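You operate a simulated robot arm through the tools that you are given. There is no shell and no other tool. Be economical: measure what you need, move in short steps, check, and stop when the job is done.

Carry out the task below with a simulated two-armed robot. There is one attempt and no reset: what you move stays moved.

Task
Put the link marked "4" from the lower shelf of the trolley in the grey tray and the link that says "1" on the top shelf of the trolley. Press the balancer clear button two times. Fetch the blue flange and set it on the back of the balancer bench. Put two of the green tags from the top of the drawer bench on the lower shelf of the trolley. Open the black gasket drawer. Do these in any order. Set down upright: green tag.

The check looks at the end state, three seconds after you hand in, the way a careful person would. Anything else that was tipped, shoved, dropped, spilled or broken makes it a failure.

Robot
Two 7-joint arms with fingered hands on one trunk, on a base that drives. Base frame: it is fixed to the floor where the robot stands at the start and does not move with it; the origin is under the middle of the robot, x ahead of it, y to its left, z up; the surface under the hand at the start is at about z = 860. Lengths are in mm, angles in rad, forces in N, time in s.
The left shoulder is at the start at [259, 125, 1019], the right one opposite. Places, roughly: back of the balancer bench [900, 900, 800]; balancer clear button [800, 1400, 900]; black gasket drawer [600, 2900, 700]; blue flange [500, 3500, 750]; green tag [750, 4000, 750]; grey tray [750, -250, 500]; link [500, 0, 500]; lower shelf of the trolley [600, 0, 400]; top shelf of the trolley [600, 0, 900]. Payload 3.7 kg a hand.
Tool frame (each hand has its own): the origin (TCP) lies between the finger pads and is the grasp point; the fingertips stand 25 mm ahead of it; z points along the fingers, y is the line along which they close. Largest opening 88 mm; the body of the gripper starts 29 mm behind the TCP. The gripper is a hand of 5 fingers: y runs from the thumb to the fingers, the wrist lies at [-13, -97, -162] in the tool frame, and closing takes about 1.5 s.
Orientation is told as [roll, pitch, yaw] about the base's x, y, z axes, in that order, counted from this pose: with the fingers straight down and the wrist toward the robot, the tool's x, y and z point along [0, 1, 0], [1, 0, 0] and [0, 0, -1] of the base frame.

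Tools
- The arms move only by the tool apply_moves. It takes "left_plan", "right_plan" or both (then of equal length, played together; a hand with none holds still); each is a list of rows, each an object (a shift or turn left out is 0, a gripper value left out holds the last) with "rotation": the turn, a rotation vector about the tool's x, y, z in rad, a list of three; "travel": the shift along the tool's x, y, z in m, a list of three; "grip": the closure, from 0 (fully open) to 1 (shut). In form: [{"rotation": [ax, ay, az], "travel": [tx, ty, tz], "grip": grip}, ...]. A call has 1 to 12 rows; each row shifts and turns the commanded pose from where the row before left it, along the tool's axes as they then stand. Each row takes 0.2 s and may step no farther than 50 mm and 0.15 rad from the row before; otherwise, or with a gripper value out of range, the whole call is refused. Where a pose cannot be reached the arm comes as near as it can. A force on the tool above 40 N (or 10 N above the force at the start of the call, whichever is more), or a blocked arm, ends the call early, and 0.2 s more pass. Each finger travels about 45 mm/s and halts on what it meets, pressing with about 22 N; the grip force reading is that of the motor and also rises with nothing between the fingers. The clock runs only during rows and for 0.2 s after the last one: add rows that do not move to give the fingers time. The reply holds the time, the measured pose of the TCP, the force on the tool along the base axes, the opening and the grip force, in the units named above and with some noise, with the torque about the TCP (base axes, N m) and any sound that the robot's microphone picked up.
- Cameras (640 x 400 px; columns grow to the right, rows downward): "scene" is now at [388.1, -12.9, 1142.3]; the picture's right is [-0.12, -0.99, 0.00], its down [-0.59, 0.07, -0.80] and it looks along [0.80, -0.09, -0.60] (base axes); focal length 214 px, centre (320, 200). "left" rides on the left gripper at [-59, -79, -105] in its tool frame; the picture's right is [-0.73, -0.32, 0.61], its down [0.62, -0.68, 0.38] and it looks along [0.29, 0.66, 0.70] (tool axes); focal length 234 px, centre (320, 200). "right" rides on the right gripper at [59, -79, -105] in its tool frame; the picture's right is [-0.73, 0.32, -0.61], its down [-0.62, -0.68, 0.38] and it looks along [-0.29, 0.66, 0.70] (tool axes); focal length 234 px, centre (320, 200). There is no depth. A picture from a camera that has moved, and an enlarged one, comes with that camera's place and axes in the base frame and with its lens.
- camera(camera): a new picture of that camera. It takes no simulated time.
- raise_lower(by): slides the trunk up (or, below 0, down) by that many mm; the arms and the scene camera ride with it, the base frame stays. It gives what a move gives, with no picture.
- steer(legs): drives the robot by 1 to 6 legs, each [ahead, left, turn to the left] in mm, mm and rad, along the robot's own axes; the way and the turn of a leg run together, so that a leg with both is an arc; at most 1500 mm and 3.142 rad a leg. The arms and the cameras ride along, it lands a little off, and it stops where it bumps. It gives what a move gives.
- set_grasp(shape, hand): the hand has 5 fingers and takes this shape, open, in about a second: jaw (thumb against the fingers, like two jaws); tri (thumb and two fingers); tip (a fingertip pinch); poke (one finger out to press); point (the index stretched); flat (the hand flat); cup (the hand cupped); fist (a fist). The gripper value then closes the fingers along that shape, each until it touches; the sizes above hold for jaw. It gives what a move gives, with no picture.
- turn_head(pan, tilt): turns the head with the scene camera to pan (to the left, within 1.396 rad either way) and tilt (down, from -0.506 to 1.204), counted from straight ahead of the robot. It gives what a move gives.
- enlarge(camera, box): a new picture of the part [left, top, right, bottom] of that camera's present view, enlarged. It takes no simulated time.
- close_job(): hands the job in; it is judged then, once.

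Go step by step. Nothing tells you exact positions but the pictures and the camera data: compare them with the known pose of the tool, close in by small moves and look again before you grip or let go. The budget is 186 turns and 158 pictures, counting those below and the enlarged ones. Unless the task says otherwise, let go and move clear before handing in.

The tools are called after ">>>" by a JSON object that holds its "method" and its "body". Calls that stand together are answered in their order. apply_moves: Moves the arms, as the interface text tells. Its arguments: {"type":"object","properties":{"left_plan":{"type":"array"},"right_plan":{"type":"array"}},"required":[]} The other tools are called the same way: raise_lower (by) slides the trunk up or down; set_grasp (shape, hand) gives the hand a shape; steer (legs) drives the base; turn_head (pan, tilt) turns the head that bears the scene camera; camera (camera) takes a picture; enlarge (camera, box) takes an enlarged picture of a part of a camera's view; close_job () hands the job in.

At the start:

```text
t: 0.0
left_ee_pos: [554.7, 137.5, 1107.0]
left_ee_rot: [-0.001, 0.001, 0.0]
left_ft_force: [0.5, 0.0, 0.4]
left_moment: [0.01, 0.01, -0.01]
left_grip_width: 87.5
left_gripper_force: 0.1
left_shape: jaw
right_ee_pos: [481.8, -296.4, 1081.6]
right_ee_rot: [0.0, -0.001, -0.001]
right_ft_force: [0.2, -0.6, -0.7]
right_moment: [0.03, 0.01, -0.03]
right_grip_width: 87.5
right_gripper_force: 0.1
right_shape: jaw
trunk travel left (down, up): [-50.0, 366.0]
robot x, y, heading: [-3.9, -0.1, 0.002]
head pan, tilt: [-0.115, 0.639]
```

scene: 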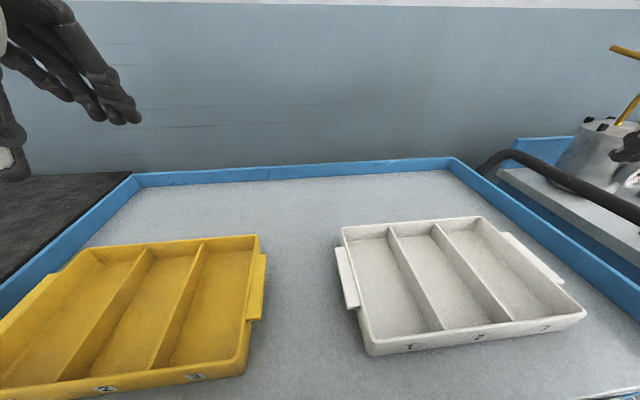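
right: 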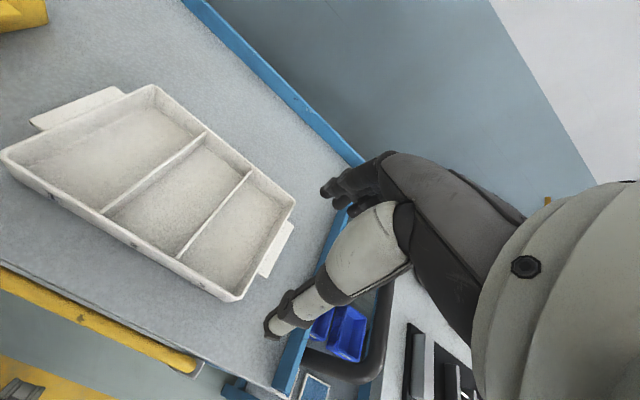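
left: 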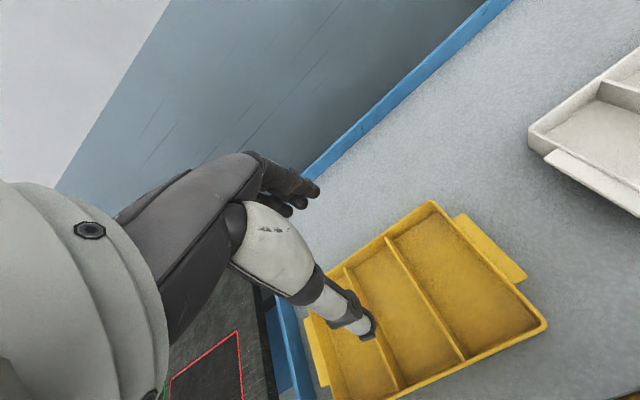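

I see a blue-rimmed surface with a yellow tray and a light grey/white tray. I need to look around to find the trolley shelves, links, and other benches.

>>> {"method": "turn_head", "body": {"pan": 0, "tilt": 1.2}}

>>> {"method": "camera", "body": {"camera": "scene"}}

>>> {"method": "turn_head", "body": {"pan": -0.9, "tilt": 0.6}}

>>> {"method": "camera", "body": {"camera": "scene"}}

>>> {"method": "turn_head", "body": {"pan": 1.2, "tilt": 0.5}}

>>> {"method": "camera", "body": {"camera": "scene"}}

```text
t: 1.0
left_ee_pos: [554.0, 136.8, 1107.7]
left_ee_rot: [0.0, -0.001, -0.001]
left_ft_force: [-0.4, 0.8, -0.3]
left_moment: [0.01, -0.01, 0.01]
left_grip_width: 87.6
left_gripper_force: 0.1
left_shape: jaw
right_ee_pos: [482.2, -294.8, 1079.3]
right_ee_rot: [-0.001, 0.001, -0.001]
right_ft_force: [-0.1, 0.4, -0.3]
right_moment: [-0.01, -0.02, -0.02]
right_grip_width: 87.6
right_gripper_force: 0.0
right_shape: jaw
trunk travel left (down, up): [-50.0, 366.0]
robot x, y, heading: [-1.0, -2.1, -0.002]
head pan, tilt: [0.0, 1.201]
```

```text
154 pictures are left
camera scene: at [358.3, -2.8, 1101.6], right [0.0, -1.0, 0.0], down [-0.93, 0.0, -0.37], along [0.37, 0.0, -0.93], focal length 214 px, centre (320, 200)
```

scene: 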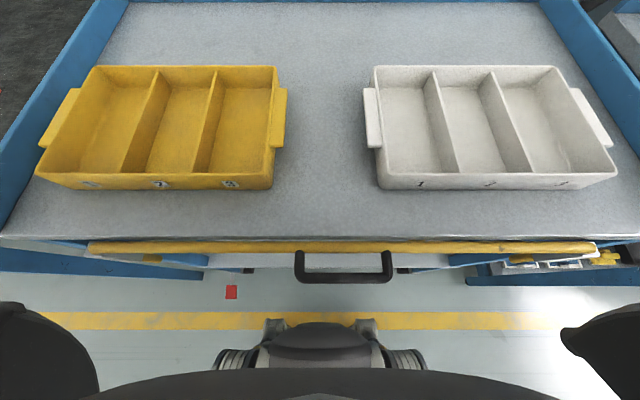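

```text
t: 2.2
left_ee_pos: [556.0, 136.0, 1107.5]
left_ee_rot: [-0.007, -0.002, 0.005]
left_ft_force: [17.5, -32.2, 28.0]
left_moment: [1.72, 4.34, 3.88]
left_grip_width: 87.6
left_gripper_force: 0.1
left_shape: jaw
right_ee_pos: [482.2, -295.3, 1080.9]
right_ee_rot: [-0.001, -0.001, 0.002]
right_ft_force: [0.7, -0.5, -0.3]
right_moment: [0.03, 0.0, 0.01]
right_grip_width: 87.7
right_gripper_force: 0.0
right_shape: jaw
trunk travel left (down, up): [-50.0, 366.0]
robot x, y, heading: [-3.6, -1.0, -0.003]
head pan, tilt: [-0.901, 0.6]
```

```text
153 pictures are left
camera scene: at [363.5, -65.6, 1145.3], right [-0.71, -0.7, 0.0], down [-0.4, 0.41, -0.82], along [0.58, -0.59, -0.57], focal length 214 px, centre (320, 200)
```

scene: 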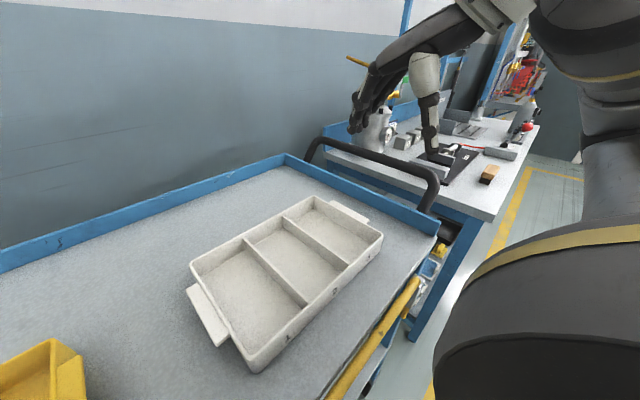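

```text
t: 4.2
left_ee_pos: [554.1, 136.4, 1106.3]
left_ee_rot: [0.0, 0.0, 0.001]
left_ft_force: [0.1, -0.4, -0.4]
left_moment: [0.01, 0.0, -0.02]
left_grip_width: 87.6
left_gripper_force: 0.2
left_shape: jaw
right_ee_pos: [481.5, -296.3, 1080.6]
right_ee_rot: [0.001, 0.0, 0.0]
right_ft_force: [0.6, -0.4, 0.5]
right_moment: [-0.02, -0.01, -0.03]
right_grip_width: 87.6
right_gripper_force: 0.1
right_shape: jaw
trunk travel left (down, up): [-50.0, 366.0]
robot x, y, heading: [0.8, -0.4, -0.006]
head pan, tilt: [1.201, 0.499]
```

```text
152 pictures are left
camera scene: at [334.5, 82.0, 1154.7], right [0.93, -0.36, 0.0], down [-0.17, -0.45, -0.88], along [0.32, 0.82, -0.48], focal length 214 px, centre (320, 200)
```

scene: 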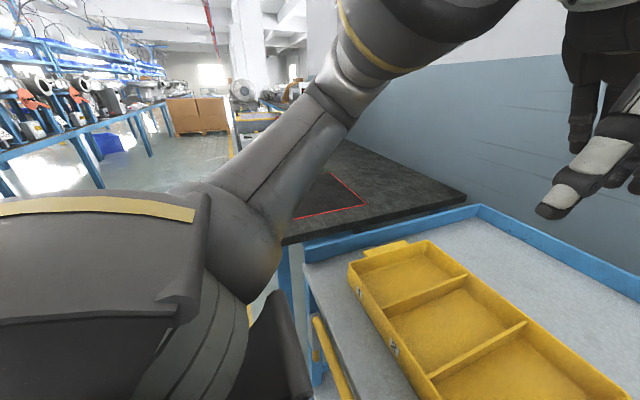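

The top shelf of the trolley holds a yellow and a whitish tray. I'll back off to see the lower shelf.

>>> {"method": "steer", "body": {"legs": [[-800, 0, 0]]}}

>>> {"method": "turn_head", "body": {"pan": 0, "tilt": 0.65}}

>>> {"method": "camera", "body": {"camera": "scene"}}

>>> {"method": "turn_head", "body": {"pan": 0.9, "tilt": 0.4}}

>>> {"method": "camera", "body": {"camera": "scene"}}

```text
t: 8.4
left_ee_pos: [-238.8, 141.2, 1107.0]
left_ee_rot: [0.002, 0.001, 0.022]
left_ft_force: [1.2, -0.9, -0.9]
left_moment: [0.04, -0.02, -0.01]
left_grip_width: 87.5
left_gripper_force: 0.0
left_shape: jaw
right_ee_pos: [-301.1, -293.0, 1081.0]
right_ee_rot: [-0.001, 0.0, 0.018]
right_ft_force: [-0.5, 0.4, 0.3]
right_moment: [0.01, -0.03, 0.0]
right_grip_width: 87.8
right_gripper_force: 0.1
right_shape: jaw
trunk travel left (down, up): [-50.0, 366.0]
robot x, y, heading: [-792.1, -6.1, 0.017]
head pan, tilt: [1.201, 0.499]
```

```text
t: 9.8
left_ee_pos: [-236.8, 140.5, 1106.7]
left_ee_rot: [0.0, 0.001, 0.02]
left_ft_force: [-0.3, -0.2, 0.0]
left_moment: [0.02, 0.02, 0.01]
left_grip_width: 87.8
left_gripper_force: 0.0
left_shape: jaw
right_ee_pos: [-301.5, -293.6, 1080.6]
right_ee_rot: [-0.002, -0.001, 0.019]
right_ft_force: [0.0, 0.1, -0.1]
right_moment: [-0.04, -0.03, -0.06]
right_grip_width: 87.7
right_gripper_force: 0.0
right_shape: jaw
trunk travel left (down, up): [-50.0, 366.0]
robot x, y, heading: [-793.4, -8.2, 0.024]
head pan, tilt: [0.0, 0.649]
```

```text
151 pictures are left
camera scene: at [-401.8, -2.8, 1141.3], right [0.02, -1.0, 0.0], down [-0.6, -0.01, -0.8], along [0.8, 0.02, -0.6], focal length 214 px, centre (320, 200)
```

scene: 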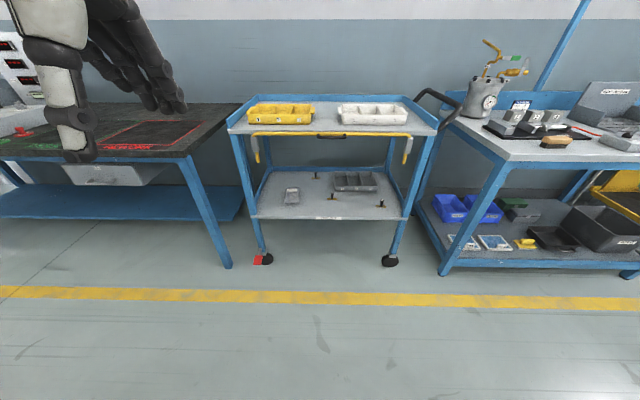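

```text
t: 11.0
left_ee_pos: [-238.0, 140.0, 1105.4]
left_ee_rot: [0.0, 0.0, 0.021]
left_ft_force: [0.6, -0.5, -0.2]
left_moment: [0.01, -0.02, 0.01]
left_grip_width: 87.6
left_gripper_force: 0.0
left_shape: jaw
right_ee_pos: [-301.3, -293.2, 1080.9]
right_ee_rot: [0.001, -0.001, 0.019]
right_ft_force: [0.2, 0.1, 0.0]
right_moment: [0.02, -0.01, -0.02]
right_grip_width: 87.5
right_gripper_force: 0.0
right_shape: jaw
trunk travel left (down, up): [-50.0, 366.0]
robot x, y, heading: [-794.2, -7.4, 0.025]
head pan, tilt: [0.901, 0.4]
```

```text
150 pictures are left
camera scene: at [-432.5, 69.0, 1163.8], right [0.8, -0.61, 0.0], down [-0.24, -0.31, -0.92], along [0.56, 0.73, -0.39], focal length 214 px, centre (320, 200)
```

scene: 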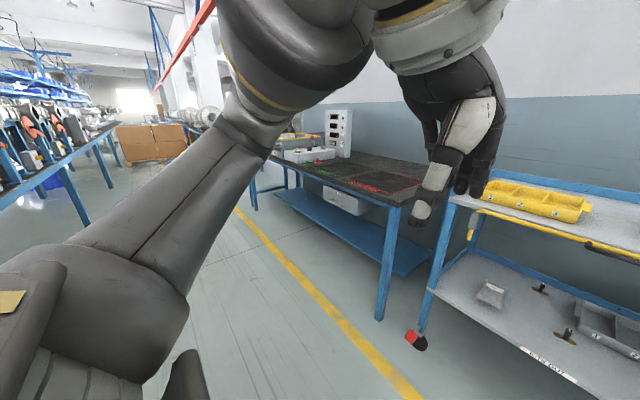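

The lower shelf holds a small grey tray, a light block, and some dark peg-like items. I'll zoom in.

>>> {"method": "turn_head", "body": {"pan": 0, "tilt": 0.65}}

>>> {"method": "enlarge", "body": {"camera": "scene", "box": [240, 150, 420, 230]}}

```text
t: 12.2
left_ee_pos: [-238.7, 139.2, 1107.3]
left_ee_rot: [0.0, -0.002, 0.022]
left_ft_force: [0.0, 0.7, -0.7]
left_moment: [-0.06, 0.01, -0.02]
left_grip_width: 87.7
left_gripper_force: 0.1
left_shape: jaw
right_ee_pos: [-301.3, -293.2, 1080.5]
right_ee_rot: [0.0, 0.0, 0.018]
right_ft_force: [-0.3, -0.4, -0.1]
right_moment: [-0.02, 0.01, -0.01]
right_grip_width: 87.6
right_gripper_force: 0.2
right_shape: jaw
trunk travel left (down, up): [-50.0, 366.0]
robot x, y, heading: [-790.8, -10.4, 0.023]
head pan, tilt: [0.0, 0.649]
```

```text
3.56 times, centred on (330, 190) of scene
camera zoom: at [-401.8, -2.8, 1141.3], right [0.02, -1.0, 0.0], down [-0.6, -0.01, -0.8], along [0.8, 0.02, -0.6], focal length 763 px, centre (284, 236)
```

zoom: 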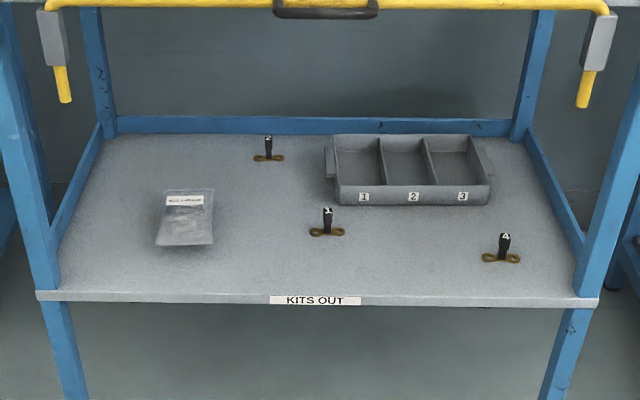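

The links are small figure-eight bases with dark posts: 4 at about (510,-308), 1 at about (571,-47), and the grey tray around (694,-195). I'll lower the trunk and the right arm well in front of the trolley before approaching.

>>> {"method": "raise_lower", "body": {"by": -50}}

>>> {"method": "apply_moves", "body": {"right_plan": [{"travel": [0, -0.008, 0.045]}, {"travel": [0, -0.008, 0.045]}, {"travel": [0, -0.008, 0.045]}, {"travel": [0, -0.008, 0.045]}, {"travel": [0, -0.008, 0.045]}, {"travel": [0, -0.008, 0.045]}, {"travel": [0, -0.008, 0.045]}, {"travel": [0, -0.008, 0.045]}, {"travel": [0, -0.008, 0.045]}, {"travel": [0, -0.008, 0.045]}]}}

>>> {"method": "camera", "body": {"camera": "scene"}}

>>> {"method": "camera", "body": {"camera": "right"}}

```text
t: 13.1
left_ee_pos: [-239.7, 139.8, 1057.6]
left_ee_rot: [0.0, -0.002, 0.022]
left_ft_force: [0.1, 0.6, 0.3]
left_moment: [0.02, 0.0, 0.0]
left_grip_width: 87.5
left_gripper_force: 0.1
left_shape: jaw
right_ee_pos: [-301.5, -292.5, 1031.3]
right_ee_rot: [0.0, -0.003, 0.023]
right_ft_force: [0.1, 0.3, 0.2]
right_moment: [0.03, -0.01, 0.0]
right_grip_width: 87.8
right_gripper_force: 0.2
right_shape: jaw
trunk travel left (down, up): [0.0, 416.0]
robot x, y, heading: [-785.8, -8.6, 0.023]
head pan, tilt: [0.0, 0.649]
```

```text
t: 15.3
left_ee_pos: [-237.7, 140.5, 1057.7]
left_ee_rot: [0.001, 0.0, 0.02]
left_ft_force: [-0.2, -0.1, -0.1]
left_moment: [0.02, -0.01, 0.01]
left_grip_width: 87.7
left_gripper_force: 0.1
left_shape: jaw
right_ee_pos: [-303.7, -403.0, 662.2]
right_ee_rot: [-0.002, 0.0, 0.019]
right_ft_force: [0.6, -0.8, 0.3]
right_moment: [0.02, 0.02, 0.0]
right_grip_width: 88.1
right_gripper_force: 0.1
right_shape: jaw
right hand out of reach, approached as far as the arm can: row 1, 2, 3, 4, 5, 6, 7
trunk travel left (down, up): [0.0, 416.0]
robot x, y, heading: [-792.6, -6.6, 0.019]
head pan, tilt: [0.0, 0.649]
```

```text
148 pictures are left
camera scene: at [-371.1, -2.3, 1086.7], right [0.02, -1.0, 0.0], down [-0.6, -0.01, -0.8], along [0.8, 0.02, -0.6], focal length 214 px, centre (320, 200)
```

scene: 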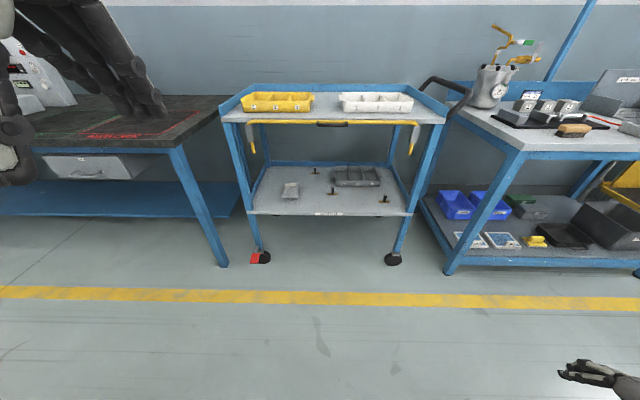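

```text
147 pictures are left
camera right: at [-382.8, -344.2, 768.8], right [0.34, -0.72, 0.61], down [-0.67, -0.64, -0.38], along [0.66, -0.28, -0.7], focal length 234 px, centre (320, 200)
```

right: 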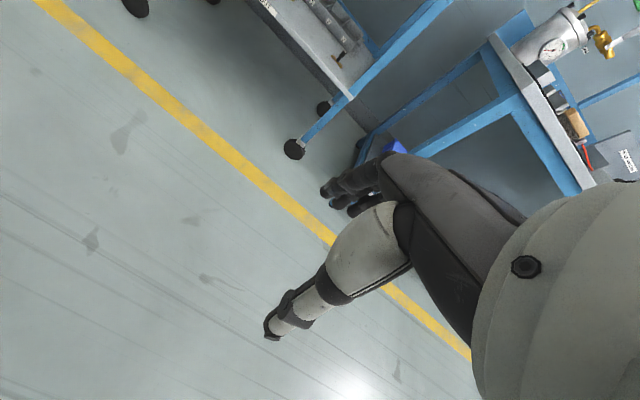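

The arm drifted outward in y but got to z=662. I'll continue downward and back inward a little.

>>> {"method": "apply_moves", "body": {"right_plan": [{"travel": [0, 0.0, 0.04]}, {"travel": [0, 0.0, 0.04]}, {"travel": [0.02, 0.0, 0.02]}, {"travel": [0.02, 0, 0]}, {"travel": [0.02, 0, 0]}]}}

```text
t: 16.5
left_ee_pos: [-238.3, 140.7, 1056.2]
left_ee_rot: [0.001, -0.001, 0.021]
left_ft_force: [-1.0, 0.4, 0.2]
left_moment: [-0.01, 0.0, 0.02]
left_grip_width: 87.9
left_gripper_force: 0.0
left_shape: jaw
right_ee_pos: [-302.1, -342.3, 564.7]
right_ee_rot: [0.0, 0.0, 0.019]
right_ft_force: [0.5, 1.3, 0.0]
right_moment: [0.0, 0.02, -0.01]
right_grip_width: 87.3
right_gripper_force: 0.1
right_shape: jaw
trunk travel left (down, up): [0.0, 416.0]
robot x, y, heading: [-788.5, -8.2, 0.024]
head pan, tilt: [0.0, 0.649]
```

Reachable now. I'll drive forward to about x=-190, straightening the heading, then look.

>>> {"method": "steer", "body": {"legs": [[0, 0, -0.021], [590, 5, 0]]}}

>>> {"method": "turn_head", "body": {"pan": -0.2, "tilt": 0.95}}

>>> {"method": "camera", "body": {"camera": "scene"}}

>>> {"method": "camera", "body": {"camera": "right"}}

```text
t: 20.2
left_ee_pos: [350.9, 129.6, 1057.6]
left_ee_rot: [-0.001, 0.001, -0.005]
left_ft_force: [-0.4, 0.0, -0.7]
left_moment: [-0.01, 0.02, -0.01]
left_grip_width: 87.9
left_gripper_force: 0.2
left_shape: jaw
right_ee_pos: [273.0, -350.9, 564.9]
right_ee_rot: [0.001, 0.0, -0.007]
right_ft_force: [0.1, 0.6, 0.3]
right_moment: [0.04, -0.04, 0.01]
right_grip_width: 87.5
right_gripper_force: 0.0
right_shape: jaw
trunk travel left (down, up): [0.0, 416.0]
robot x, y, heading: [-207.5, -5.3, -0.004]
head pan, tilt: [0.0, 0.649]
```

```text
t: 21.0
left_ee_pos: [350.1, 129.0, 1057.6]
left_ee_rot: [0.0, 0.0, -0.004]
left_ft_force: [0.1, 0.1, -0.5]
left_moment: [0.02, 0.01, -0.02]
left_grip_width: 87.7
left_gripper_force: 0.1
left_shape: jaw
right_ee_pos: [272.9, -351.6, 563.9]
right_ee_rot: [0.001, 0.002, -0.006]
right_ft_force: [0.0, -0.4, 0.7]
right_moment: [0.04, 0.01, 0.0]
right_grip_width: 87.5
right_gripper_force: 0.1
right_shape: jaw
trunk travel left (down, up): [0.0, 416.0]
robot x, y, heading: [-207.7, -5.5, -0.008]
head pan, tilt: [-0.201, 0.949]
```

```text
146 pictures are left
camera scene: at [200.4, -22.4, 1065.4], right [-0.18, -0.98, 0.0], down [-0.78, 0.14, -0.61], along [0.6, -0.11, -0.79], focal length 214 px, centre (320, 200)
```

scene: 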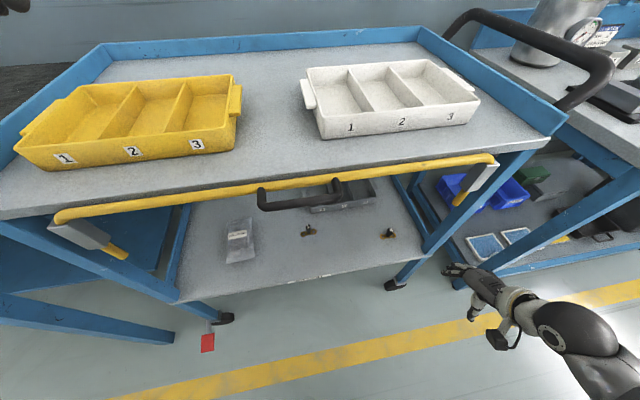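

```text
145 pictures are left
camera right: at [195.2, -291.0, 670.0], right [0.32, -0.73, 0.61], down [-0.68, -0.62, -0.38], along [0.65, -0.29, -0.7], focal length 234 px, centre (320, 200)
```

right: 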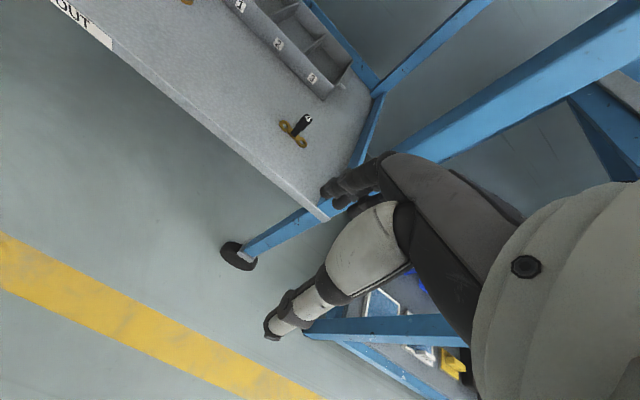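

Triangulating: link 4 base at about (494,-306,425), yellow bar at x≈397, z≈850. I'll zoom on link 4.

>>> {"method": "enlarge", "body": {"camera": "right", "box": [240, 90, 370, 170]}}

>>> {"method": "enlarge", "body": {"camera": "scene", "box": [270, 180, 430, 280]}}

```text
4.92 times, centred on (305, 130) of right
camera zoom: at [195.2, -291.0, 670.0], right [0.32, -0.73, 0.61], down [-0.68, -0.62, -0.38], along [0.65, -0.29, -0.7], focal length 1153 px, centre (394, 545)
```

zoom: 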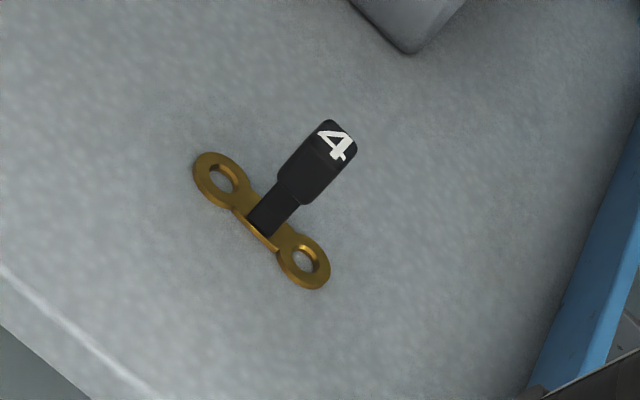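

```text
4.00 times, centred on (350, 230) of scene
camera zoom: at [200.4, -22.4, 1065.4], right [-0.18, -0.98, 0.0], down [-0.78, 0.14, -0.61], along [0.6, -0.11, -0.79], focal length 858 px, centre (200, 80)
```

zoom: 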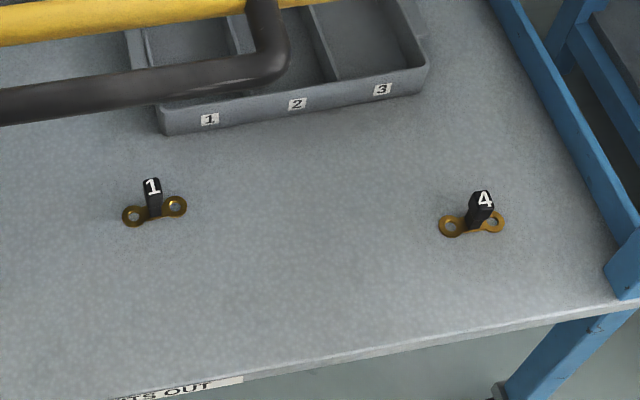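

Link 4's post is at about (496,-306), top at z≈465, shelf z≈422. I'll move the right hand over it and check.

>>> {"method": "apply_moves", "body": {"right_plan": [{"travel": [0.009, 0.045, 0.008]}, {"travel": [0.009, 0.045, 0.008]}, {"travel": [0.009, 0.045, 0.008]}, {"travel": [0.009, 0.045, 0.008]}, {"travel": [0.009, 0.043, 0.008]}, {}]}}

>>> {"method": "camera", "body": {"camera": "right"}}

>>> {"method": "camera", "body": {"camera": "scene"}}

```text
t: 22.4
left_ee_pos: [350.2, 129.8, 1057.2]
left_ee_rot: [-0.001, -0.002, -0.006]
left_ft_force: [0.1, 0.4, 0.8]
left_moment: [-0.01, 0.02, 0.02]
left_grip_width: 87.8
left_gripper_force: 0.1
left_shape: jaw
right_ee_pos: [496.9, -308.0, 524.6]
right_ee_rot: [-0.002, 0.001, -0.006]
right_ft_force: [-0.5, -0.9, -0.4]
right_moment: [0.0, 0.02, 0.04]
right_grip_width: 87.5
right_gripper_force: 0.0
right_shape: jaw
trunk travel left (down, up): [0.0, 416.0]
robot x, y, heading: [-205.0, -4.3, -0.004]
head pan, tilt: [-0.201, 0.949]
```

```text
142 pictures are left
camera right: at [419.2, -246.7, 629.9], right [0.32, -0.73, 0.61], down [-0.68, -0.62, -0.38], along [0.66, -0.29, -0.7], focal length 234 px, centre (320, 200)
```

right: 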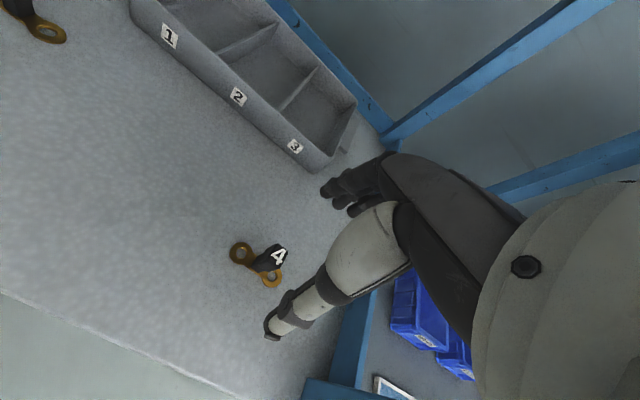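

```text
141 pictures are left
camera scene: at [200.4, -22.4, 1065.5], right [-0.18, -0.98, 0.0], down [-0.78, 0.14, -0.61], along [0.6, -0.11, -0.79], focal length 214 px, centre (320, 200)
```

scene: 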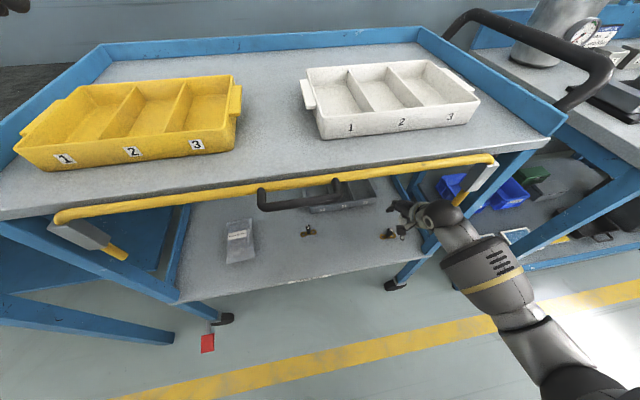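

Post is at about (500,-304) under the fingers. I'll lower to z≈455 and check before closing.

>>> {"method": "apply_moves", "body": {"right_plan": [{"travel": [0.004, 0.003, 0.025]}, {"travel": [0, 0, 0.025]}, {"travel": [0, 0, 0.02]}, {}]}}

>>> {"method": "camera", "body": {"camera": "right"}}

>>> {"method": "enlarge", "body": {"camera": "scene", "box": [350, 170, 470, 245]}}

```text
t: 23.4
left_ee_pos: [349.8, 129.9, 1056.8]
left_ee_rot: [-0.001, 0.0, -0.005]
left_ft_force: [-0.6, 0.2, -0.8]
left_moment: [-0.01, 0.02, 0.01]
left_grip_width: 87.6
left_gripper_force: 0.0
left_shape: jaw
right_ee_pos: [498.5, -304.4, 453.8]
right_ee_rot: [-0.001, 0.001, -0.005]
right_ft_force: [-0.6, -0.4, 0.2]
right_moment: [-0.02, 0.02, -0.02]
right_grip_width: 88.0
right_gripper_force: 0.1
right_shape: jaw
trunk travel left (down, up): [0.0, 416.0]
robot x, y, heading: [-207.0, -1.2, -0.005]
head pan, tilt: [-0.201, 0.949]
```

```text
140 pictures are left
camera right: at [421.4, -244.3, 559.5], right [0.32, -0.73, 0.61], down [-0.68, -0.62, -0.38], along [0.66, -0.29, -0.7], focal length 234 px, centre (320, 200)
```

right: 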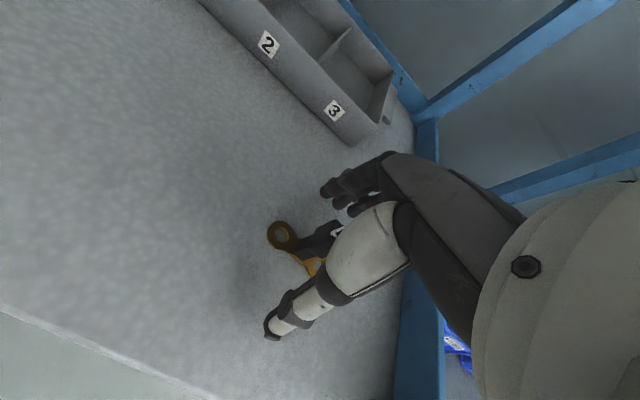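

```text
5.33 times, centred on (410, 208) of scene
camera zoom: at [200.5, -22.5, 1065.6], right [-0.18, -0.98, 0.0], down [-0.78, 0.14, -0.61], along [0.6, -0.11, -0.79], focal length 1144 px, centre (-160, 160)
```

zoom: 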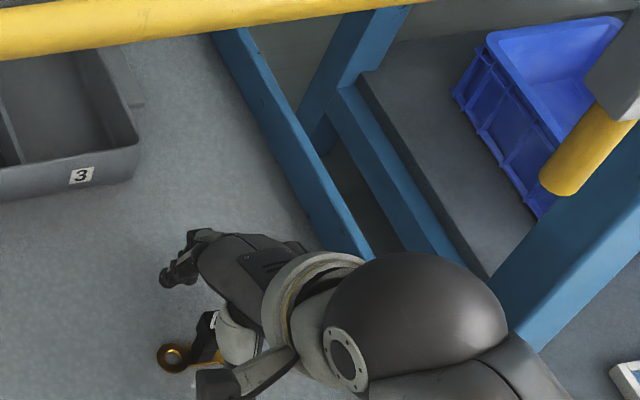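

The post sits between thumb and fingers. Closing now.

>>> {"method": "apply_moves", "body": {"right_plan": [{"grip": 1}, {}, {}, {}, {}, {}, {}, {}, {}]}}

>>> {"method": "camera", "body": {"camera": "right"}}

```text
t: 25.4
left_ee_pos: [349.8, 130.2, 1057.6]
left_ee_rot: [-0.001, 0.001, -0.003]
left_ft_force: [-0.6, 0.0, 0.1]
left_moment: [0.01, 0.0, 0.0]
left_grip_width: 87.7
left_gripper_force: 0.1
left_shape: jaw
right_ee_pos: [499.0, -305.0, 454.4]
right_ee_rot: [-0.001, 0.001, -0.005]
right_ft_force: [0.5, 1.0, 0.4]
right_moment: [-0.02, 0.03, 0.0]
right_grip_width: 7.4
right_gripper_force: 21.9
right_shape: jaw
trunk travel left (down, up): [0.0, 416.0]
robot x, y, heading: [-206.4, -2.9, -0.004]
head pan, tilt: [-0.201, 0.949]
```

```text
138 pictures are left
camera right: at [421.3, -244.3, 559.6], right [0.32, -0.73, 0.61], down [-0.68, -0.62, -0.38], along [0.66, -0.29, -0.7], focal length 234 px, centre (320, 200)
```

right: 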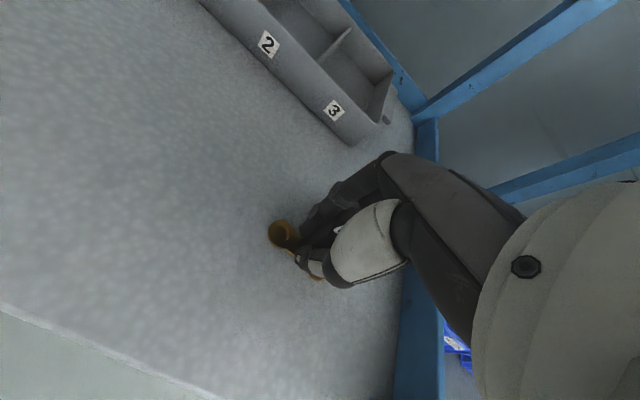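

Gripped (7.4 mm). I'll lift 85 mm and check.

>>> {"method": "apply_moves", "body": {"right_plan": [{"travel": [0, 0, -0.03]}, {"travel": [0, 0, -0.03]}, {"travel": [0, 0, -0.025]}, {}]}}

>>> {"method": "camera", "body": {"camera": "right"}}

>>> {"method": "camera", "body": {"camera": "scene"}}

```text
t: 26.4
left_ee_pos: [350.6, 130.4, 1057.1]
left_ee_rot: [0.001, 0.0, -0.005]
left_ft_force: [0.7, -0.8, 0.1]
left_moment: [-0.04, -0.03, 0.03]
left_grip_width: 87.7
left_gripper_force: 0.1
left_shape: jaw
right_ee_pos: [500.7, -305.6, 539.0]
right_ee_rot: [0.002, -0.001, -0.005]
right_ft_force: [0.2, -0.2, -0.8]
right_moment: [-0.01, -0.02, -0.01]
right_grip_width: 7.3
right_gripper_force: 22.0
right_shape: jaw
trunk travel left (down, up): [0.0, 416.0]
robot x, y, heading: [-205.1, -6.4, -0.009]
head pan, tilt: [-0.201, 0.949]
```

```text
137 pictures are left
camera right: at [422.3, -244.4, 644.1], right [0.32, -0.73, 0.61], down [-0.68, -0.62, -0.38], along [0.66, -0.29, -0.7], focal length 234 px, centre (320, 200)
```

right: 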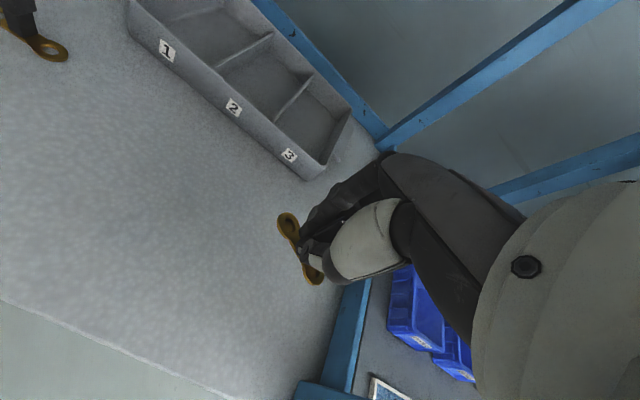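

```text
136 pictures are left
camera scene: at [200.0, -21.8, 1064.7], right [-0.17, -0.98, 0.0], down [-0.78, 0.14, -0.6], along [0.59, -0.11, -0.8], focal length 214 px, centre (320, 200)
```

scene: 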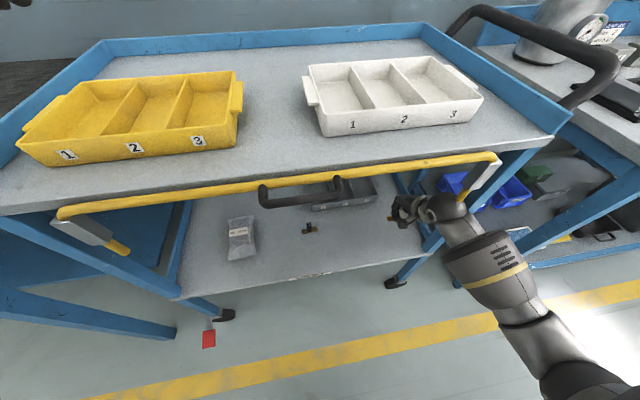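

Link 4 is held. I'll shift the robot left and a bit forward so the hand is in front of compartment 2.

>>> {"method": "steer", "body": {"legs": [[0, 112, 0], [60, 0, 0]]}}

>>> {"method": "camera", "body": {"camera": "right"}}

>>> {"method": "camera", "body": {"camera": "scene"}}

```text
t: 28.6
left_ee_pos: [410.7, 240.6, 1057.6]
left_ee_rot: [0.0, 0.0, -0.007]
left_ft_force: [0.6, -0.2, 0.6]
left_moment: [0.03, 0.01, 0.01]
left_grip_width: 87.6
left_gripper_force: 0.1
left_shape: jaw
right_ee_pos: [558.1, -196.0, 537.1]
right_ee_rot: [0.0, 0.002, -0.007]
right_ft_force: [-1.3, 0.7, -0.9]
right_moment: [0.02, -0.01, 0.01]
right_grip_width: 7.1
right_gripper_force: 21.6
right_shape: jaw
trunk travel left (down, up): [0.0, 416.0]
robot x, y, heading: [-145.5, 101.6, -0.009]
head pan, tilt: [-0.201, 0.949]
```

```text
135 pictures are left
camera right: at [481.5, -135.0, 643.5], right [0.32, -0.73, 0.61], down [-0.69, -0.62, -0.38], along [0.65, -0.29, -0.7], focal length 234 px, centre (320, 200)
```

right: 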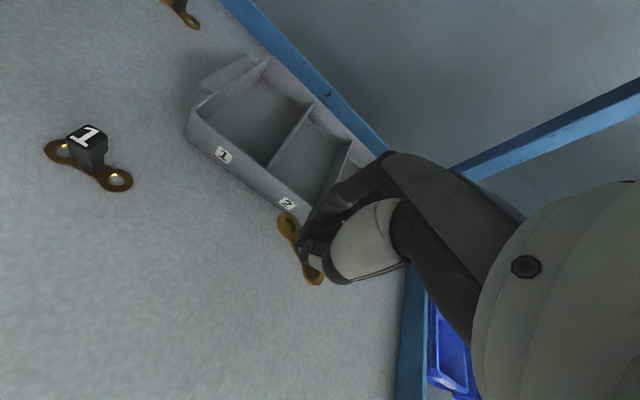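

```text
134 pictures are left
camera scene: at [259.8, 88.4, 1064.2], right [-0.18, -0.98, 0.0], down [-0.79, 0.14, -0.6], along [0.59, -0.11, -0.8], focal length 214 px, centre (320, 200)
```

scene: 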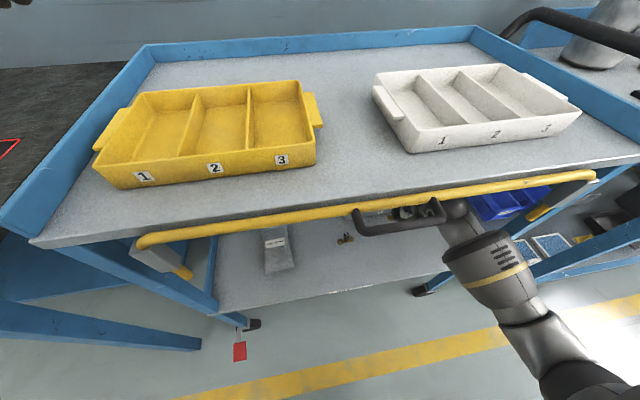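

Hand is lined up with compartment 2. I'll move forward in steps, slightly lower.

>>> {"method": "apply_moves", "body": {"right_plan": [{"travel": [0, 0.03, 0.006]}, {"travel": [0, 0.03, 0.006]}, {"travel": [0, 0.03, 0.005]}, {}]}}

>>> {"method": "camera", "body": {"camera": "right"}}

>>> {"method": "camera", "body": {"camera": "scene"}}

```text
t: 29.6
left_ee_pos: [409.7, 240.0, 1057.8]
left_ee_rot: [0.001, 0.001, -0.007]
left_ft_force: [0.0, 0.0, 0.0]
left_moment: [0.0, -0.04, 0.03]
left_grip_width: 87.9
left_gripper_force: 0.1
left_shape: jaw
right_ee_pos: [649.6, -196.4, 520.7]
right_ee_rot: [0.002, 0.0, -0.005]
right_ft_force: [0.6, -0.2, -0.3]
right_moment: [0.0, 0.02, -0.03]
right_grip_width: 7.2
right_gripper_force: 22.3
right_shape: jaw
trunk travel left (down, up): [0.0, 416.0]
robot x, y, heading: [-144.4, 105.8, -0.009]
head pan, tilt: [-0.201, 0.949]
```

```text
133 pictures are left
camera right: at [571.0, -135.9, 627.4], right [0.32, -0.73, 0.61], down [-0.69, -0.62, -0.38], along [0.65, -0.29, -0.7], focal length 234 px, centre (320, 200)
```

right: 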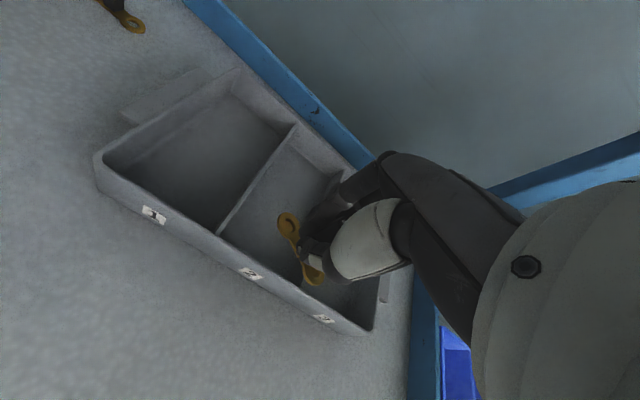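

```text
132 pictures are left
camera scene: at [259.9, 87.5, 1065.5], right [-0.19, -0.98, 0.0], down [-0.78, 0.15, -0.61], along [0.6, -0.11, -0.79], focal length 214 px, centre (320, 200)
```

scene: 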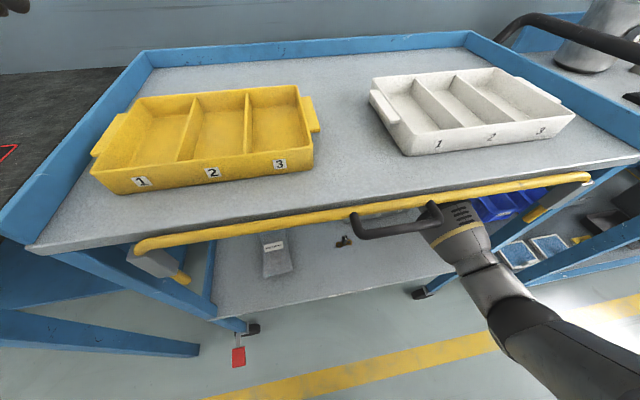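

The link is just inside the front rim; I need about 55 mm more forward. I'll check the clearance between forearm and drawer handle first.

>>> {"method": "enlarge", "body": {"camera": "scene", "box": [340, 170, 540, 295]}}

>>> {"method": "camera", "body": {"camera": "left"}}

```text
3.20 times, centred on (440, 232) of scene
camera zoom: at [259.9, 87.5, 1065.5], right [-0.19, -0.98, 0.0], down [-0.78, 0.15, -0.61], along [0.6, -0.11, -0.79], focal length 686 px, centre (-64, 96)
```

zoom: 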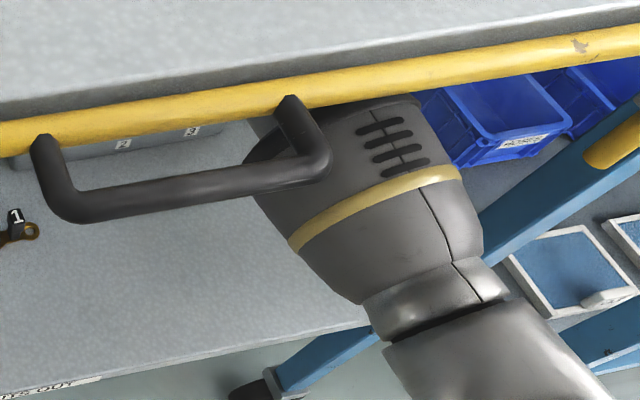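

```text
130 pictures are left
camera left: at [331.2, 181.0, 1161.6], right [-0.33, -0.72, -0.61], down [-0.68, 0.63, -0.38], along [0.66, 0.29, -0.7], focal length 234 px, centre (320, 200)
```

left: 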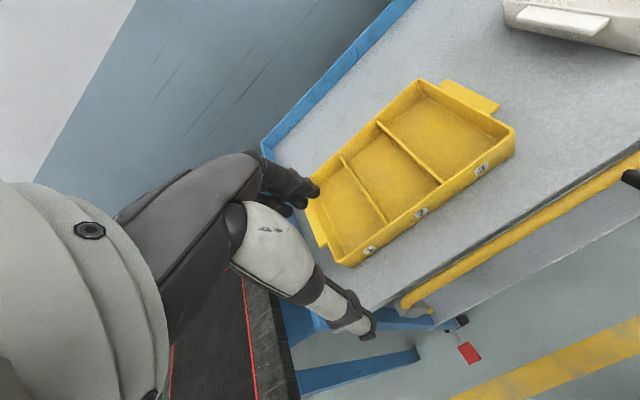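

The hand passes well beneath the handle. Going forward another 55 mm.

>>> {"method": "apply_moves", "body": {"right_plan": [{"travel": [0.002, 0.02, 0]}, {"travel": [0.003, 0.02, 0]}, {"travel": [0.003, 0.016, 0]}, {}]}}

>>> {"method": "camera", "body": {"camera": "right"}}

>>> {"method": "enlarge", "body": {"camera": "scene", "box": [340, 170, 540, 295]}}

```text
t: 30.6
left_ee_pos: [409.5, 238.9, 1057.5]
left_ee_rot: [0.001, 0.0, -0.006]
left_ft_force: [-0.4, 0.1, -0.7]
left_moment: [0.01, 0.01, 0.02]
left_grip_width: 88.0
left_gripper_force: 0.1
left_shape: jaw
right_ee_pos: [705.5, -188.6, 520.3]
right_ee_rot: [0.001, 0.002, -0.008]
right_ft_force: [0.2, 0.7, -0.3]
right_moment: [0.0, -0.03, 0.02]
right_grip_width: 6.8
right_gripper_force: 21.8
right_shape: jaw
trunk travel left (down, up): [0.0, 416.0]
robot x, y, heading: [-151.0, 107.4, -0.007]
head pan, tilt: [-0.201, 0.949]
```

```text
129 pictures are left
camera right: at [628.1, -128.3, 626.8], right [0.32, -0.73, 0.61], down [-0.69, -0.62, -0.38], along [0.65, -0.29, -0.7], focal length 234 px, centre (320, 200)
```

right: 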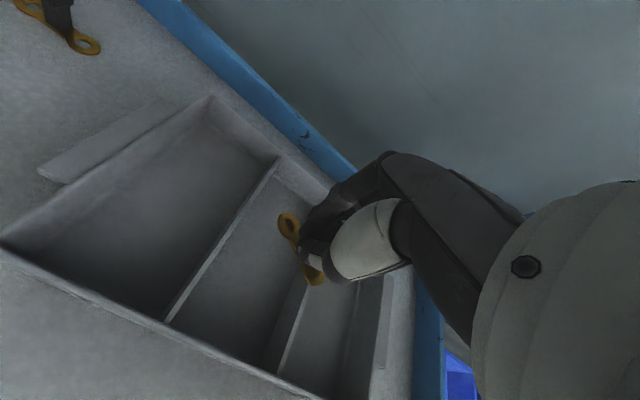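

```text
3.20 times, centred on (440, 232) of scene
camera zoom: at [259.9, 87.5, 1065.5], right [-0.19, -0.98, 0.0], down [-0.78, 0.15, -0.61], along [0.6, -0.11, -0.79], focal length 686 px, centre (-64, 96)
```

zoom: 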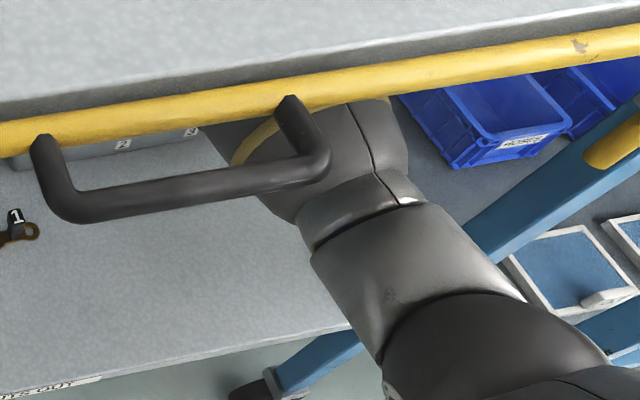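

Compartment 2 spans y≈-227..-143, x≈641..792; TCP is nearly centred. Lowering and releasing.

>>> {"method": "apply_moves", "body": {"right_plan": [{"travel": [0.002, 0.004, 0.02]}, {"travel": [0, 0.004, 0.018]}, {"travel": [0, 0, 0.014]}, {}]}}

>>> {"method": "camera", "body": {"camera": "right"}}

```text
t: 31.6
left_ee_pos: [409.8, 239.0, 1055.9]
left_ee_rot: [-0.001, 0.001, -0.006]
left_ft_force: [-0.4, 0.0, -0.1]
left_moment: [-0.03, 0.02, -0.01]
left_grip_width: 87.5
left_gripper_force: 0.0
left_shape: jaw
right_ee_pos: [713.8, -186.5, 469.7]
right_ee_rot: [-0.001, 0.0, -0.006]
right_ft_force: [-0.6, -0.3, -0.4]
right_moment: [-0.01, -0.02, -0.01]
right_grip_width: 6.8
right_gripper_force: 22.0
right_shape: jaw
trunk travel left (down, up): [0.0, 416.0]
robot x, y, heading: [-143.7, 107.5, -0.005]
head pan, tilt: [-0.201, 0.949]
```

```text
127 pictures are left
camera right: at [636.1, -125.5, 575.4], right [0.32, -0.73, 0.61], down [-0.69, -0.62, -0.38], along [0.66, -0.29, -0.7], focal length 234 px, centre (320, 200)
```

right: 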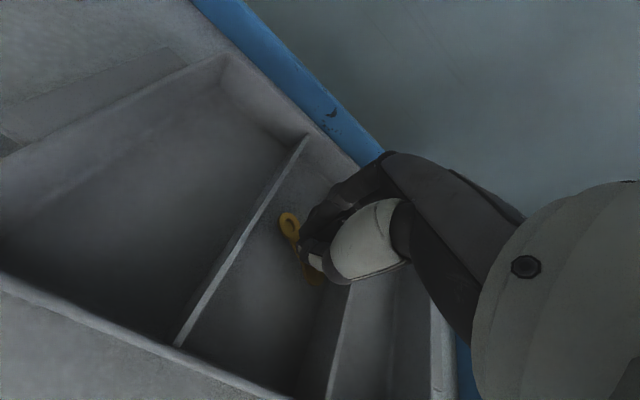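

Still slightly above the tray floor. Easing down with contact sensing in small steps.

>>> {"method": "apply_moves", "body": {"right_plan": [{"travel": [0, 0, 0.004]}, {"travel": [0, 0, 0.003]}, {}]}}

```text
t: 32.4
left_ee_pos: [410.3, 240.2, 1057.6]
left_ee_rot: [0.0, -0.002, -0.007]
left_ft_force: [0.3, -0.1, -0.3]
left_moment: [0.0, 0.02, -0.01]
left_grip_width: 87.6
left_gripper_force: 0.0
left_shape: jaw
right_ee_pos: [714.9, -186.2, 464.5]
right_ee_rot: [0.001, -0.004, -0.007]
right_ft_force: [2.0, -0.7, 5.2]
right_moment: [-0.28, -0.01, 0.06]
right_grip_width: 6.9
right_gripper_force: 22.2
right_shape: jaw
trunk travel left (down, up): [0.0, 416.0]
robot x, y, heading: [-142.1, 103.0, -0.01]
head pan, tilt: [-0.201, 0.949]
```

Touching down (5 N). Release gently, then rise.

>>> {"method": "apply_moves", "body": {"right_plan": [{"grip": 0.55}, {}, {}, {}, {}, {"travel": [0, 0, -0.02]}, {"travel": [0, 0, -0.03]}, {}]}}

>>> {"method": "camera", "body": {"camera": "right"}}

```text
t: 34.2
left_ee_pos: [410.1, 241.0, 1056.7]
left_ee_rot: [-0.001, 0.0, -0.008]
left_ft_force: [-0.1, 1.1, -0.1]
left_moment: [0.01, 0.0, 0.0]
left_grip_width: 87.4
left_gripper_force: 0.1
left_shape: jaw
right_ee_pos: [713.0, -186.9, 512.8]
right_ee_rot: [0.0, 0.003, -0.007]
right_ft_force: [-0.1, 0.3, -0.6]
right_moment: [0.01, -0.01, -0.01]
right_grip_width: 39.3
right_gripper_force: 0.1
right_shape: jaw
trunk travel left (down, up): [0.0, 416.0]
robot x, y, heading: [-145.6, 107.1, -0.008]
head pan, tilt: [-0.201, 0.949]
```

```text
126 pictures are left
camera right: at [635.8, -126.1, 618.4], right [0.32, -0.73, 0.61], down [-0.69, -0.62, -0.38], along [0.65, -0.3, -0.7], focal length 234 px, centre (320, 200)
```

right: 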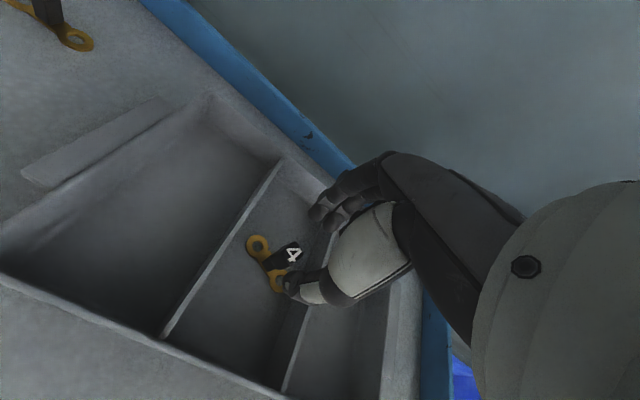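

Link 4 stands in the tray. Next link 1 at about (559,-44): withdraw to x≈555 at z≈525, then drive left 143 mm.

>>> {"method": "apply_moves", "body": {"right_plan": [{"travel": [0, -0.04, -0.006]}, {"travel": [0, -0.04, -0.006]}, {"travel": [0, -0.04, 0]}, {"travel": [0, -0.036, 0], "grip": 0}, {}, {}]}}

>>> {"method": "steer", "body": {"legs": [[0, 143, 0]]}}

>>> {"method": "camera", "body": {"camera": "right"}}

>>> {"method": "camera", "body": {"camera": "scene"}}

```text
t: 35.6
left_ee_pos: [409.5, 238.4, 1056.9]
left_ee_rot: [-0.001, 0.001, -0.006]
left_ft_force: [-0.2, 0.6, -0.4]
left_moment: [-0.03, 0.03, 0.03]
left_grip_width: 87.8
left_gripper_force: 0.1
left_shape: jaw
right_ee_pos: [559.8, -185.7, 524.2]
right_ee_rot: [0.002, 0.0, -0.007]
right_ft_force: [0.7, 1.0, -0.8]
right_moment: [0.02, -0.01, 0.01]
right_grip_width: 87.5
right_gripper_force: 0.1
right_shape: jaw
trunk travel left (down, up): [0.0, 416.0]
robot x, y, heading: [-143.9, 105.1, -0.006]
head pan, tilt: [-0.201, 0.949]
```

```text
t: 37.5
left_ee_pos: [410.2, 383.3, 1058.1]
left_ee_rot: [0.001, 0.001, -0.005]
left_ft_force: [0.0, 1.0, 0.1]
left_moment: [0.0, 0.0, -0.02]
left_grip_width: 87.9
left_gripper_force: 0.0
left_shape: jaw
right_ee_pos: [561.3, -43.6, 524.7]
right_ee_rot: [0.0, 0.001, -0.006]
right_ft_force: [0.4, -0.6, -0.7]
right_moment: [-0.02, -0.04, -0.01]
right_grip_width: 87.4
right_gripper_force: 0.1
right_shape: jaw
trunk travel left (down, up): [0.0, 416.0]
robot x, y, heading: [-146.2, 247.9, -0.008]
head pan, tilt: [-0.201, 0.949]
```

```text
125 pictures are left
camera right: at [482.9, 17.9, 630.3], right [0.32, -0.73, 0.61], down [-0.68, -0.62, -0.38], along [0.66, -0.29, -0.7], focal length 234 px, centre (320, 200)
```

right: 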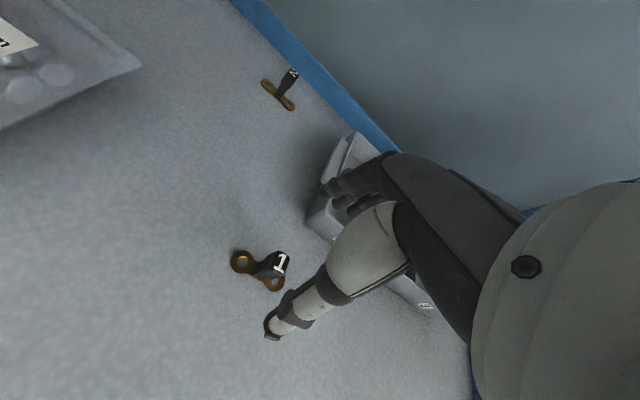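

```text
124 pictures are left
camera scene: at [260.0, 231.0, 1064.3], right [-0.17, -0.99, 0.0], down [-0.79, 0.14, -0.6], along [0.59, -0.1, -0.8], focal length 214 px, centre (320, 200)
```

scene: 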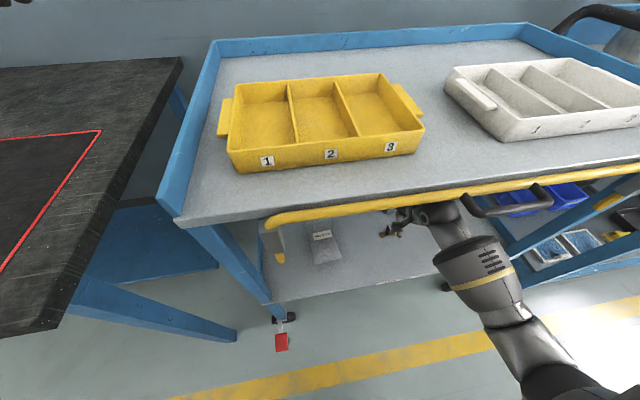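

Well aligned over link 1 (post at ≈(560,-43)). Descend, then close.

>>> {"method": "apply_moves", "body": {"right_plan": [{"travel": [0, -0.001, 0.025]}, {"travel": [0, 0, 0.025]}, {"travel": [0, 0, 0.02]}, {}]}}

>>> {"method": "camera", "body": {"camera": "right"}}

```text
t: 38.5
left_ee_pos: [410.4, 381.9, 1056.1]
left_ee_rot: [0.0, -0.001, -0.003]
left_ft_force: [0.3, -0.3, -1.0]
left_moment: [0.01, 0.0, 0.01]
left_grip_width: 87.7
left_gripper_force: 0.1
left_shape: jaw
right_ee_pos: [558.7, -44.4, 455.3]
right_ee_rot: [0.0, -0.001, -0.006]
right_ft_force: [-1.1, -0.3, 1.1]
right_moment: [0.02, 0.02, 0.03]
right_grip_width: 87.4
right_gripper_force: 0.0
right_shape: jaw
trunk travel left (down, up): [0.0, 416.0]
robot x, y, heading: [-148.5, 249.6, -0.006]
head pan, tilt: [-0.201, 0.949]
```

```text
123 pictures are left
camera right: at [481.1, 17.8, 560.0], right [0.32, -0.73, 0.61], down [-0.68, -0.62, -0.38], along [0.66, -0.29, -0.7], focal length 234 px, centre (320, 200)
```

right: 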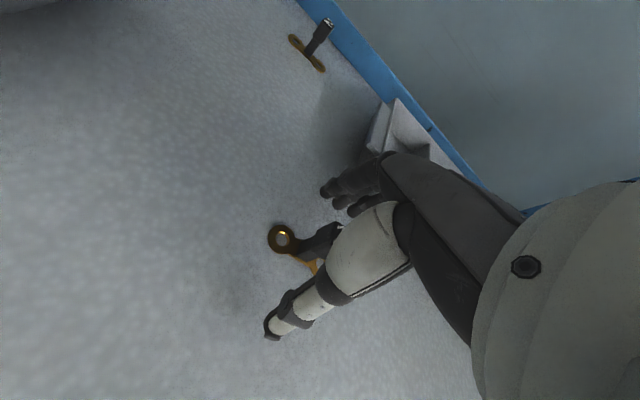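

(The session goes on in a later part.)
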